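You operate a simulated robot arm through the tools that you are given. There is no shell and no other tool. Be economical: measure what you need, move in short steps, check, and stop when the job is done.

You run a simulated robot arm. Do the job below in one go: nothing can be reset, and whatever is moved stays where it is left.

TASK
Put the blue drive from the long table on top of the grey cable reel on the long table.
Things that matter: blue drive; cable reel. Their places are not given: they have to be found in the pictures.

The check looks at the end state, three seconds after you hand in, the way a careful person would. Anything else that was tipped, shoved, dropped, spilled or broken makes it a failure.

THE ROBOT
A 7-joint arm with a two-finger parallel gripper, fixed in place. Base frame: the origin is at the foot of the arm, x ahead of it, y to its left, z up; the work surface is at about z = 780. Units: mm, rad, N and s.
With the tool pointing down near the work surface it reaches from about 300 to 700 mm from the base axis. Its first joint turns from -1.152 to 1.152 rad. Payload 1.57 kg.
Tool frame: the origin (TCP) lies between the finger pads and is the grasp point; the fingertips stand 30 mm ahead of it; z points along the fingers, y is the line along which they close. Largest opening 110 mm; finger width 24, thickness 12; the body of the gripper, 48 by 112 mm, starts 78 mm behind the TCP.
Orientation is that of the tool frame in the base frame, as a unit quaternion [x, y, z, w]. With the fingers straight down and closing along the base's y, the tool's x points along the base's -x, its y along +y and its z along -z.

THE INTERFACE
- The arm moves only by the tool send_rows. Its argument "series" is text: rows parted by semicolons, each of 5 numbers parted by spaces: the shift along the tool's x, y, z in units of 100 mm (1.0 is 100 mm), then the turn about the tool's z in units of 90 degrees (1.0 is 90 degrees), then the gripper command, from -1 (shut) to 1 (fully open), values between in proportion. In form: dx dy dz yaw fingers; .... A call has 1 to 8 rows; each row is the pose to reach, as a shift and turn from the pose commanded when the call began, along the tool's axes at that moment. A call with a number of a shift or a turn outside -1 to 1 is refused whole. Rows are played at 5 a second. More than 50 mm and 0.15 rad between two rows, or a gripper value outside its range, and nothing of the call is played. A pose out of reach is approached as far as the arm can. The call stops where the force on the tool passes 40 N (or 10 N more than at its start, if that is more) or the arm is blocked; 0.2 s more then pass. The fingers move at their own pace (about 108 mm/s each) and stop on an object; they squeeze with about 42 N. The grip force told is the motor's: it shows also when the fingers shut on nothing. Time passes only in rows, and 0.2 s behind the last, so rows that repeat a pose let the fingers close. The reply holds the time, the measured pose of the TCP, the force on the tool along the base axes, the opening and the grip force, in the units named above and with some noise.
- Cameras (640 x 400 px; columns grow to the right, rows downward): "scene" is fixed at [161.3, -391.6, 1402.1]; the picture's right is [0.81, -0.59, 0.00], its down [-0.35, -0.48, -0.80] and it looks along [0.47, 0.65, -0.60] (base axes); focal length 356 px, centre (320, 200). "wrist" rides on the gripper at [-36, 0, -80] in the tool frame; the picture's right is [0.00, -1.00, 0.00], its down [0.97, 0.00, -0.24] and it looks along [0.24, 0.00, 0.97] (tool axes); focal length 218 px, centre (320, 200).
- capture(camera): a new picture of that camera. It takes no simulated time.
- point_at(camera, pixels): for up to 12 pixels [column, row] of the newest picture of that camera ("zoom" is the newest enlarged one), the place [x, y, z] in the base frame of the surface seen there, good to about 3 mm. It takes no simulated time.
- zoom(camera, box): a new picture of the part [left, top, right, bottom] of that camera's present view, enlarged. It takes no simulated time.
- hand_in(): hands the job in; it is judged then, once.

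Go step by step. Measure first, check grasps and placings, and put right what went wrong. The budget is 60 turns and 22 pictures, counting those below and the enlarged ones. Unless the task says otherwise, let go and move clear before handing in, and close with one line.

The tools are called after "Emit:" as name(argument=value, ...) on one line, values as JSON. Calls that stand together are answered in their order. send_rows: Moves the arm, as the interface text tells. Its arguments: {"type":"object","properties":{"series":{"type":"string"}},"required":["series"]} The other tools are called the same way: capture (camera) takes a picture; point_at (camera, pixels) gives the place of the surface under pixels of a picture; zoom (camera, box) takes an enlarged picture of a part of a camera's view; hand_in () hands the job in.

At the start:

```text
time_s: 0.0
eef_pos: [461.1, -37.3, 1187.7]
ee_rot: [0.0, 1.0, -0.001, 0.001]
wrist_force: [-0.4, -0.6, -0.5]
finger_gap: 109.7
finger_force: 0.1
```

scene: 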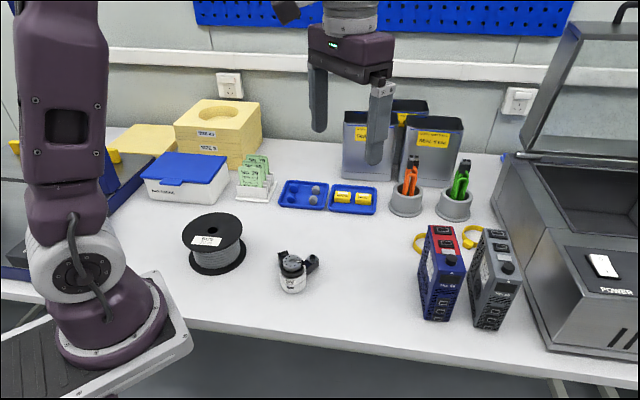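
wrist: 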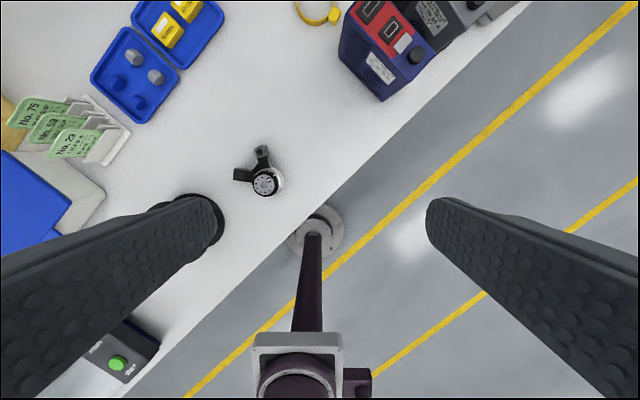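

The scene shows the blue drive at about (441,272) and the cable reel at about (213,243). I'll enlarge both to measure them.

Emit:
zoom(camera="scene", box=[390, 200, 550, 340])

Emit:
point_at(camera="scene", pixels=[[213, 222], [188, 228], [240, 228], [213, 216], [213, 250], [428, 228], [453, 228], [436, 268], [462, 266], [425, 310], [445, 320], [213, 275]])

```text
2.86 times, centred on (470, 270) of scene
```

zoom: 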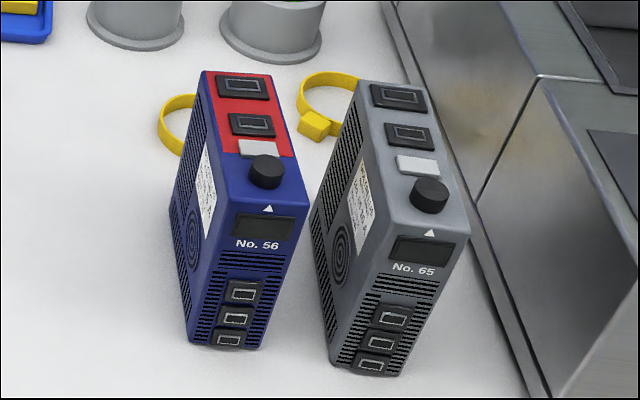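

```text
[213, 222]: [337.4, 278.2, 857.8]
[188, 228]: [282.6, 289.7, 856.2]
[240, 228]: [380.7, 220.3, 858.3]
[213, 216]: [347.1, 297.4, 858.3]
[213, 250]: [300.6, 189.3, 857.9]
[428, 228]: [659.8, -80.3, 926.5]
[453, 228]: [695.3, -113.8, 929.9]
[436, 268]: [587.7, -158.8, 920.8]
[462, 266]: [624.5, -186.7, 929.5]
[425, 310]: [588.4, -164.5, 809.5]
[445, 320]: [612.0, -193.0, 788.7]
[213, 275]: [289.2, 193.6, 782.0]
```

The drive stands upright with its top at about z 928, and the reel's top is at z 858. I'll measure the drive's top corners, the knob, the yellow tie and the reel rim more closely.

Emit:
point_at(camera="zoom", pixels=[[207, 76], [276, 78], [226, 196], [306, 204], [212, 130], [295, 150], [266, 160], [190, 342], [262, 346], [165, 125], [330, 190], [358, 88]])

Emit:
zoom(camera="scene", box=[150, 180, 330, 300])

```text
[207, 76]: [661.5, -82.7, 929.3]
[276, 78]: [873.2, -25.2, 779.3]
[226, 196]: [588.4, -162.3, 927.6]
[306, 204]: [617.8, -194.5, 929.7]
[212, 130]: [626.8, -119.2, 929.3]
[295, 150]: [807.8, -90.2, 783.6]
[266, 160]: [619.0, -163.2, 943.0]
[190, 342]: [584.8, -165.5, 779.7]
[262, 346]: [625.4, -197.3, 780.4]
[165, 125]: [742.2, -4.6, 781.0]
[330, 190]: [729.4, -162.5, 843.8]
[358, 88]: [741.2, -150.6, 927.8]
```

```text
3.33 times, centred on (240, 240) of scene
```

zoom: 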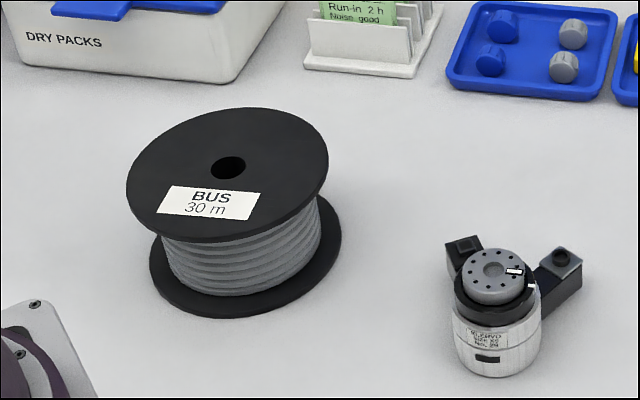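

Emit:
point_at(camera="zoom", pixels=[[130, 180], [325, 170], [250, 111], [200, 237], [300, 125], [150, 215], [208, 159], [247, 164], [227, 180], [290, 215], [155, 135]])

Emit:
send_rows(series="-0.12 -0.07 0 -0.066 0.6; -0.25 -0.14 0 -0.132 0.6; -0.37 -0.21 0 -0.198 0.6; -0.5 -0.28 0 -0.264 0.6; -0.62 -0.35 0 -0.33 0.6; -0.75 -0.42 0 -0.396 0.6; -0.87 -0.49 0 -0.462 0.6; -1.0 -0.55 0 -0.528 0.6")

```text
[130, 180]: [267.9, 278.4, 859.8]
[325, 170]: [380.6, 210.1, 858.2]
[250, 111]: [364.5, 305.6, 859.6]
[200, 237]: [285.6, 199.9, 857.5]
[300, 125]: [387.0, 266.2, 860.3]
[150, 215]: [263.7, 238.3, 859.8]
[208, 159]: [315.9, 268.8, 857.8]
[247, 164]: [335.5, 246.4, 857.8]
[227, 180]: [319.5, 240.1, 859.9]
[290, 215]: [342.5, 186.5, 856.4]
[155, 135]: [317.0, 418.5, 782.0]
```

```text
time_s: 1.8
eef_pos: [561.5, -91.9, 1187.1]
ee_rot: [-0.404, 0.915, 0.0, 0.0]
wrist_force: [-0.2, -0.5, 0.1]
finger_gap: 87.9
finger_force: 0.1
```

The reel's top disc is centred near (326,250), is about 130 mm across, and its top is at z 858. The yaw is right, so I'll move above the drive at (642,-138) and then look with the wrist camera.

Emit:
send_rows(series="-0.05 -0.22 0.25 0 0.6; -0.1 -0.45 0.5 0 0.6; -0.15 -0.68 0.75 0 0.6; -0.204 -0.905 1.0 0 0.6; -0.204 -0.905 1.0 0 0.6")

Emit:
capture(camera="wrist")

```text
time_s: 3.0
eef_pos: [641.6, -136.9, 1085.8]
ee_rot: [-0.403, 0.915, 0.0, 0.0]
wrist_force: [0.1, 0.6, -0.3]
finger_gap: 88.1
finger_force: 0.0
```

```text
17 pictures are left
```

wrist: 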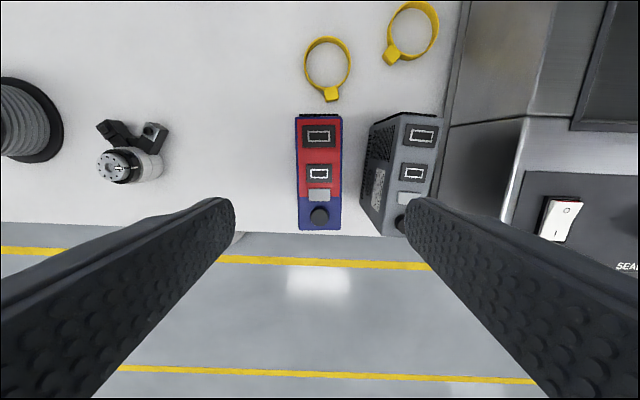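

The drive is centred between the fingers (columns 297–342) and lines up with them. I'll measure its top corners to confirm the centre.

Emit:
point_at(camera="wrist", pixels=[[298, 119], [339, 119], [301, 227], [339, 227], [320, 172], [385, 226], [372, 130], [320, 214]])

```text
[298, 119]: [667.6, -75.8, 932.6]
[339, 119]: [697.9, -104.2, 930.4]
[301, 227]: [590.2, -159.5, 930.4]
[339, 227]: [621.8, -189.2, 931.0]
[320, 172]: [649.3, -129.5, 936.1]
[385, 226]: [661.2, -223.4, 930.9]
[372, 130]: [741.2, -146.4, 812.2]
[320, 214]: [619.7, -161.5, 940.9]
```

The corners put the drive's centre at (644,-132). I'll correct by about 5 mm and descend in two calls.

Emit:
send_rows(series="-0.05 0.01 0.25 0 0.6; -0.05 0.01 0.5 0 0.6; -0.05 0.01 0.75 0 0.6; -0.05 0.01 1.0 0 0.6; -0.05 0.01 1.0 0 0.6")

Emit:
send_rows(series="0 0 0.2 0 0.6; 0 0 0.4 0 0.6; 0 0 0.6 0 0.6; 0 0 0.8 0 0.6; 0 0 1.0 0 0.6; 0 0 1.0 0 0.6")

Emit:
capture(camera="wrist")

Emit:
zoom(camera="scene", box=[370, 150, 570, 340])

```text
time_s: 4.2
eef_pos: [644.9, -134.3, 987.0]
ee_rot: [-0.403, 0.915, 0.0, 0.0]
wrist_force: [-0.3, -0.9, 0.4]
finger_gap: 87.9
finger_force: 0.0
```

```text
time_s: 5.6
eef_pos: [644.2, -133.5, 886.8]
ee_rot: [-0.403, 0.915, -0.001, 0.0]
wrist_force: [-0.8, 0.6, -0.1]
finger_gap: 88.0
finger_force: 0.0
```

```text
16 pictures are left
```

wrist: 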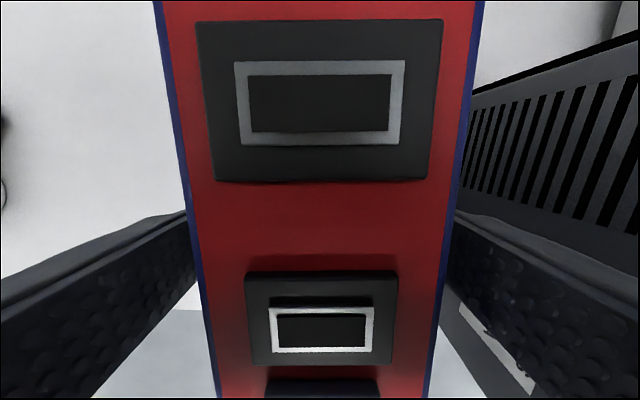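

```text
2.11 times, centred on (470, 245) of scene
```

zoom: 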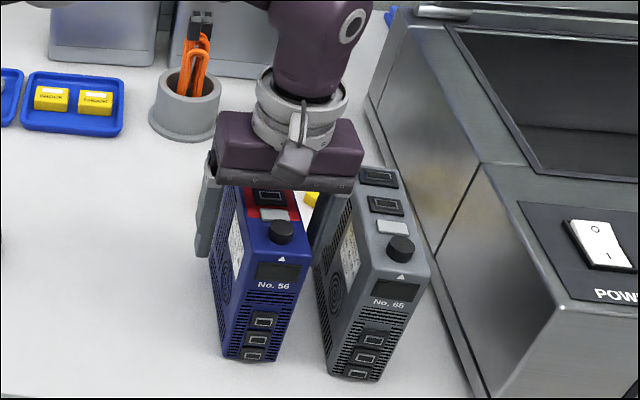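

The fingers straddle the drive with room on both sides. I'll close and lift a little.

Emit:
send_rows(series="0 0 0 0 -1; 0 0 0 0 -1; 0 0 0 0 -1; 0 0 0 0 -1")

Emit:
send_rows(series="0 0 -0.1 0 -1; 0 0 -0.25 0 -1; 0 0 -0.4 0 -1; 0 0 -0.4 0 -1")

```text
time_s: 6.6
eef_pos: [644.7, -134.3, 886.6]
ee_rot: [-0.403, 0.915, 0.0, 0.0]
wrist_force: [0.0, -1.1, -0.2]
finger_gap: 49.9
finger_force: 41.7
```

```text
time_s: 7.6
eef_pos: [644.3, -133.6, 927.0]
ee_rot: [-0.403, 0.915, 0.0, 0.0]
wrist_force: [-1.2, 0.0, -8.7]
finger_gap: 50.0
finger_force: 42.0
```

The drive is held (gap 50 mm, load about 8.7 N). I'll raise it and carry it across toward the reel.

Emit:
send_rows(series="0 0 -0.25 0 -1; 0 0 -0.5 0 -1; 0 0 -0.75 0 -1; 0 0 -1.0 0 -1; 0 0 -1.0 0 -1")

Emit:
send_rows(series="-0.03 0.2 0 0 -1; -0.05 0.4 0 0 -1; -0.08 0.6 0 0 -1; -0.11 0.8 0 0 -1; -0.135 0.988 0 0 -1")

Emit:
send_rows(series="-0.03 0.2 0 0 -1; -0.05 0.4 0 0 -1; -0.08 0.6 0 0 -1; -0.11 0.8 0 0 -1; -0.135 0.988 0 0 -1")

Emit:
capture(camera="scene")

```text
time_s: 8.8
eef_pos: [645.2, -136.6, 1027.3]
ee_rot: [-0.404, 0.915, 0.0, 0.0]
wrist_force: [-0.4, -0.4, -7.9]
finger_gap: 50.0
finger_force: 41.9
```

```text
time_s: 10.0
eef_pos: [580.6, -58.8, 1027.3]
ee_rot: [-0.403, 0.915, 0.0, 0.0]
wrist_force: [-0.3, -0.3, -7.2]
finger_gap: 49.8
finger_force: 42.1
```

```text
time_s: 11.2
eef_pos: [517.4, 19.5, 1027.3]
ee_rot: [-0.403, 0.915, -0.001, 0.0]
wrist_force: [-0.9, 0.5, -8.1]
finger_gap: 50.0
finger_force: 41.8
```

```text
14 pictures are left
```

scene: 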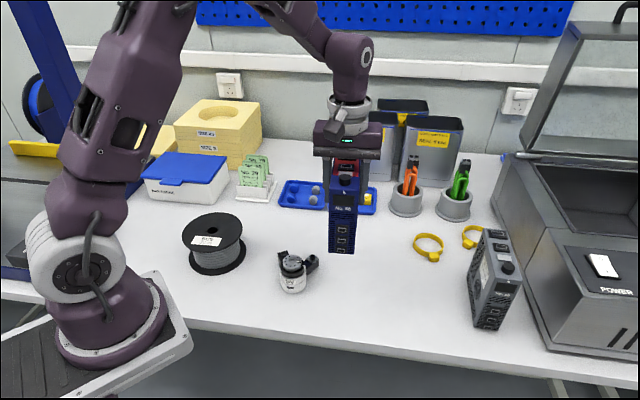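

The carry is clean, the grey drive hasn't moved, and the tool orientation is holding. I'll continue toward the reel.

Emit:
send_rows(series="-0.03 0.2 0 0 -1; -0.05 0.4 0 0 -1; -0.08 0.6 0 0 -1; -0.11 0.8 0 0 -1; -0.135 0.988 0 0 -1")

Emit:
send_rows(series="-0.03 0.2 0 0 -1; -0.05 0.4 0 0 -1; -0.08 0.6 0 0 -1; -0.11 0.8 0 0 -1; -0.135 0.988 0 0 -1")

Emit:
send_rows(series="-0.03 0.2 0 0 -1; -0.05 0.4 0 0 -1; -0.08 0.6 0 0 -1; -0.11 0.8 0 0 -1; -0.135 0.988 0 0 -1; -0.135 0.988 0 0 -1")

Emit:
capture(camera="scene")

Emit:
capture(camera="wrist")

```text
time_s: 12.4
eef_pos: [453.0, 95.4, 1026.6]
ee_rot: [-0.402, 0.916, 0.0, 0.0]
wrist_force: [-0.5, -0.1, -7.3]
finger_gap: 50.0
finger_force: 42.3
```

```text
time_s: 13.6
eef_pos: [389.5, 173.0, 1025.8]
ee_rot: [-0.403, 0.915, 0.0, 0.0]
wrist_force: [0.1, -0.9, -9.5]
finger_gap: 49.9
finger_force: 42.2
```

```text
time_s: 15.0
eef_pos: [326.4, 251.1, 1027.1]
ee_rot: [-0.402, 0.916, 0.0, -0.001]
wrist_force: [-0.4, 0.2, -8.0]
finger_gap: 49.8
finger_force: 42.0
```

```text
13 pictures are left
```

scene: 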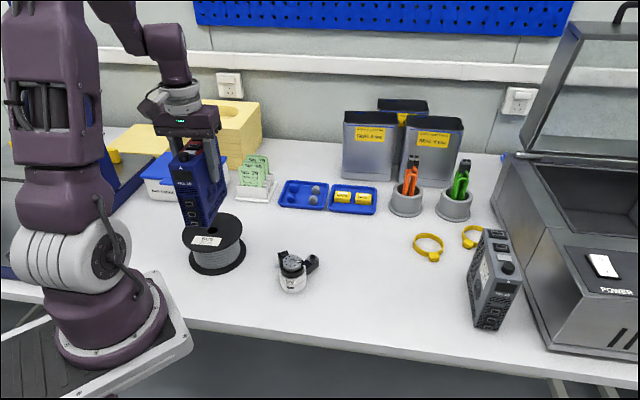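

```text
12 pictures are left
```

wrist: 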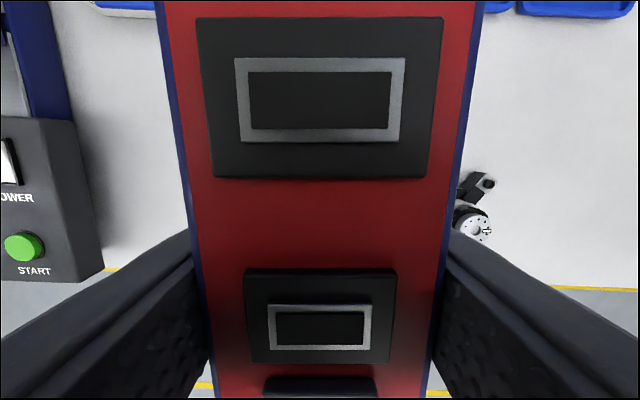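

The drive is over the reel centre at (326,251), with its bottom at about z 920. I'll lower it 52 mm and check the alignment.

Emit:
send_rows(series="0 0 0.15 0 -1; 0 0 0.3 0 -1; 0 0 0.42 0 -1; 0 0 0.52 0 -1; 0 0 0.52 0 -1")

Emit:
zoom(camera="scene", box=[130, 110, 290, 300])

```text
time_s: 16.2
eef_pos: [326.3, 249.6, 974.1]
ee_rot: [-0.403, 0.915, 0.0, 0.0]
wrist_force: [0.2, 0.0, -8.5]
finger_gap: 49.7
finger_force: 41.8
```

```text
2.11 times, centred on (210, 205) of scene
```

zoom: 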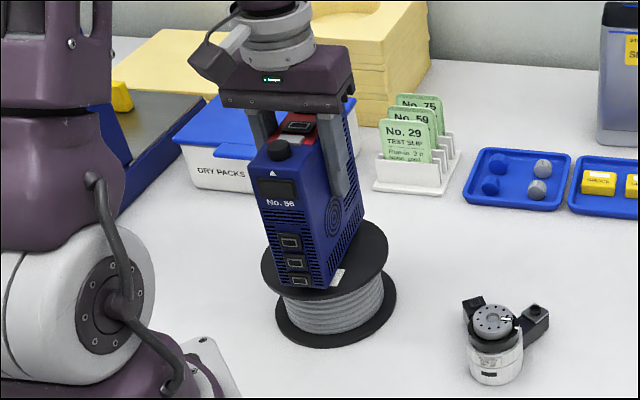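

The drive sits over the reel's top with all its corners inside the rim. I'll lower it in 2 mm steps to contact.

Emit:
send_rows(series="0 0 0.02 0 -1; 0 0 0.04 0 -1; 0 0 0.055 0 -1; 0 0 0.07 0 -1; 0 0 0.07 0 -1")

```text
time_s: 17.4
eef_pos: [324.6, 250.8, 966.9]
ee_rot: [-0.403, 0.915, 0.0, 0.0]
wrist_force: [1.0, 0.1, -8.8]
finger_gap: 49.6
finger_force: 41.8
```

Emit:
send_rows(series="0 0 0.01 0 -1; 0 0 0.02 0 -1; 0 0 0.02 0 -1")

```text
time_s: 18.2
eef_pos: [325.5, 248.7, 964.7]
ee_rot: [-0.403, 0.915, 0.0, 0.0]
wrist_force: [0.7, 1.1, -7.5]
finger_gap: 49.8
finger_force: 41.9
```

The load is still fully carried, so there's no contact yet. I'll keep lowering.

Emit:
send_rows(series="0 0 0.01 0 -1; 0 0 0.01 0 -1")

Emit:
send_rows(series="0 0 0.01 0 -1; 0 0 0.01 0 -1")

```text
time_s: 18.8
eef_pos: [326.8, 249.3, 964.8]
ee_rot: [-0.403, 0.915, 0.0, 0.001]
wrist_force: [-0.3, 0.0, 19.3]
finger_gap: 49.9
finger_force: 41.8
```

```text
time_s: 19.4
eef_pos: [326.5, 249.3, 963.6]
ee_rot: [-0.403, 0.915, 0.001, 0.001]
wrist_force: [2.0, -3.3, 33.9]
finger_gap: 49.8
finger_force: 42.2
```

The force changed to +34 N, so the drive is on the reel. I'll ease off the pressure and then open gently.

Emit:
send_rows(series="0 0 -0.013 0 -1; 0 0 -0.013 0 -1")

Emit:
send_rows(series="0 0 0 0 0.1; 0 0 0 0 0.3; 0 0 0 0 0.5; 0 0 0 0 0.5")

Emit:
zoom(camera="scene", box=[130, 110, 290, 300])

Emit:
capture(camera="wrist")

```text
time_s: 20.0
eef_pos: [326.5, 250.0, 964.8]
ee_rot: [-0.403, 0.915, 0.0, -0.001]
wrist_force: [2.2, 2.1, 0.9]
finger_gap: 49.9
finger_force: 42.4
```

```text
time_s: 21.0
eef_pos: [326.0, 249.2, 964.4]
ee_rot: [-0.403, 0.915, 0.0, 0.0]
wrist_force: [0.4, -0.1, 0.1]
finger_gap: 82.7
finger_force: 0.1
```

```text
2.11 times, centred on (210, 205) of scene
```

zoom: 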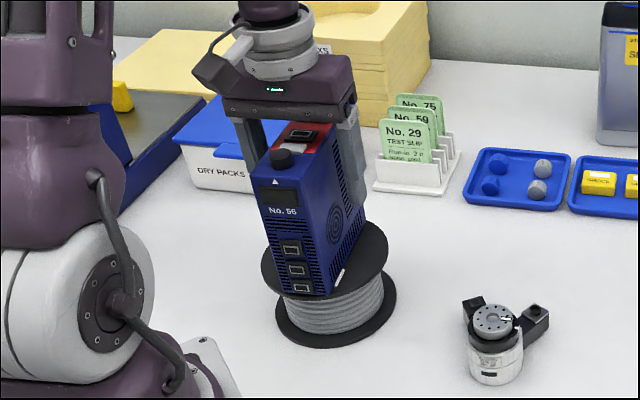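

```text
9 pictures are left
```

wrist: 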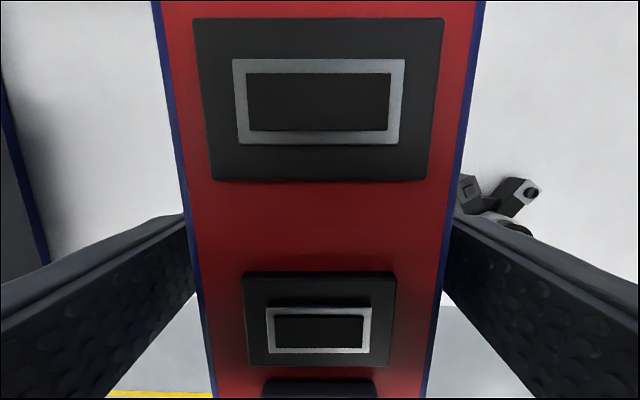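

The drive stands upright on the reel, released with even gaps (82.7 mm opening). I'll retreat straight up.

Emit:
send_rows(series="0 0 -0.1 0 0.5; 0 0 -0.3 0 0.5; 0 0 -0.55 0 0.5; 0 0 -0.8 0 0.5; 0 0 -1.0 0 0.5")

Emit:
send_rows(series="0 0 -0.2 0 0.5; 0 0 -0.4 0 0.5; 0 0 -0.6 0 0.5; 0 0 -0.6 0 0.5")

Emit:
capture(camera="scene")

Emit:
capture(camera="wrist")

```text
time_s: 22.2
eef_pos: [326.7, 249.5, 1064.8]
ee_rot: [-0.403, 0.915, 0.001, 0.0]
wrist_force: [0.1, -0.3, 0.2]
finger_gap: 82.4
finger_force: 0.1
```

```text
time_s: 23.2
eef_pos: [326.5, 250.1, 1125.1]
ee_rot: [-0.402, 0.916, -0.001, 0.0]
wrist_force: [-0.3, 0.4, -0.9]
finger_gap: 82.1
finger_force: 0.0
```

```text
8 pictures are left
```

scene: 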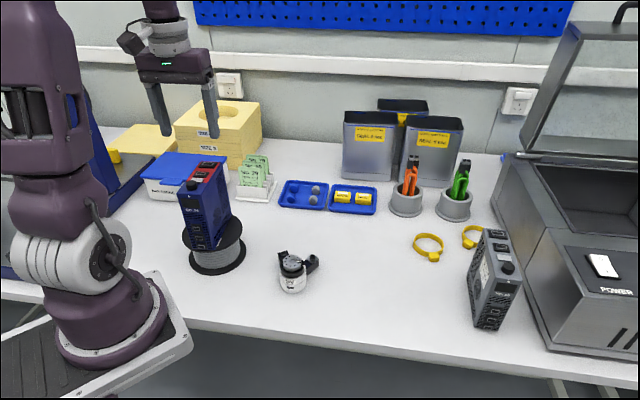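

```text
7 pictures are left
```

wrist: 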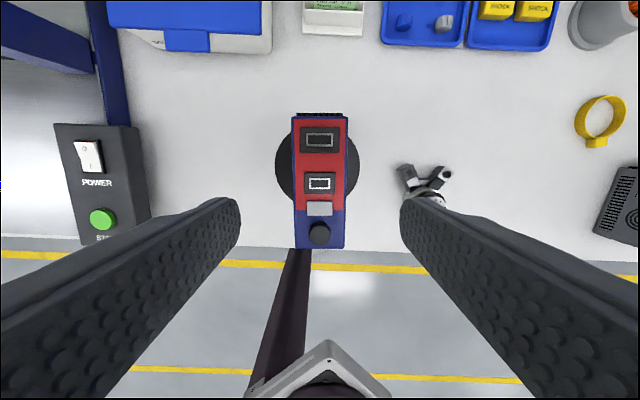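

The drive (scene pixel 205,205) stands upright and centred on the reel. The arm is clear and nothing else has moved, so I'm handing in.

Emit:
hand_in()

```text
The job is handed in.
```

The blue drive now stands upright and centred on top of the grey cable reel, the gripper has let go and moved clear, and the last pictures show nothing else disturbed.
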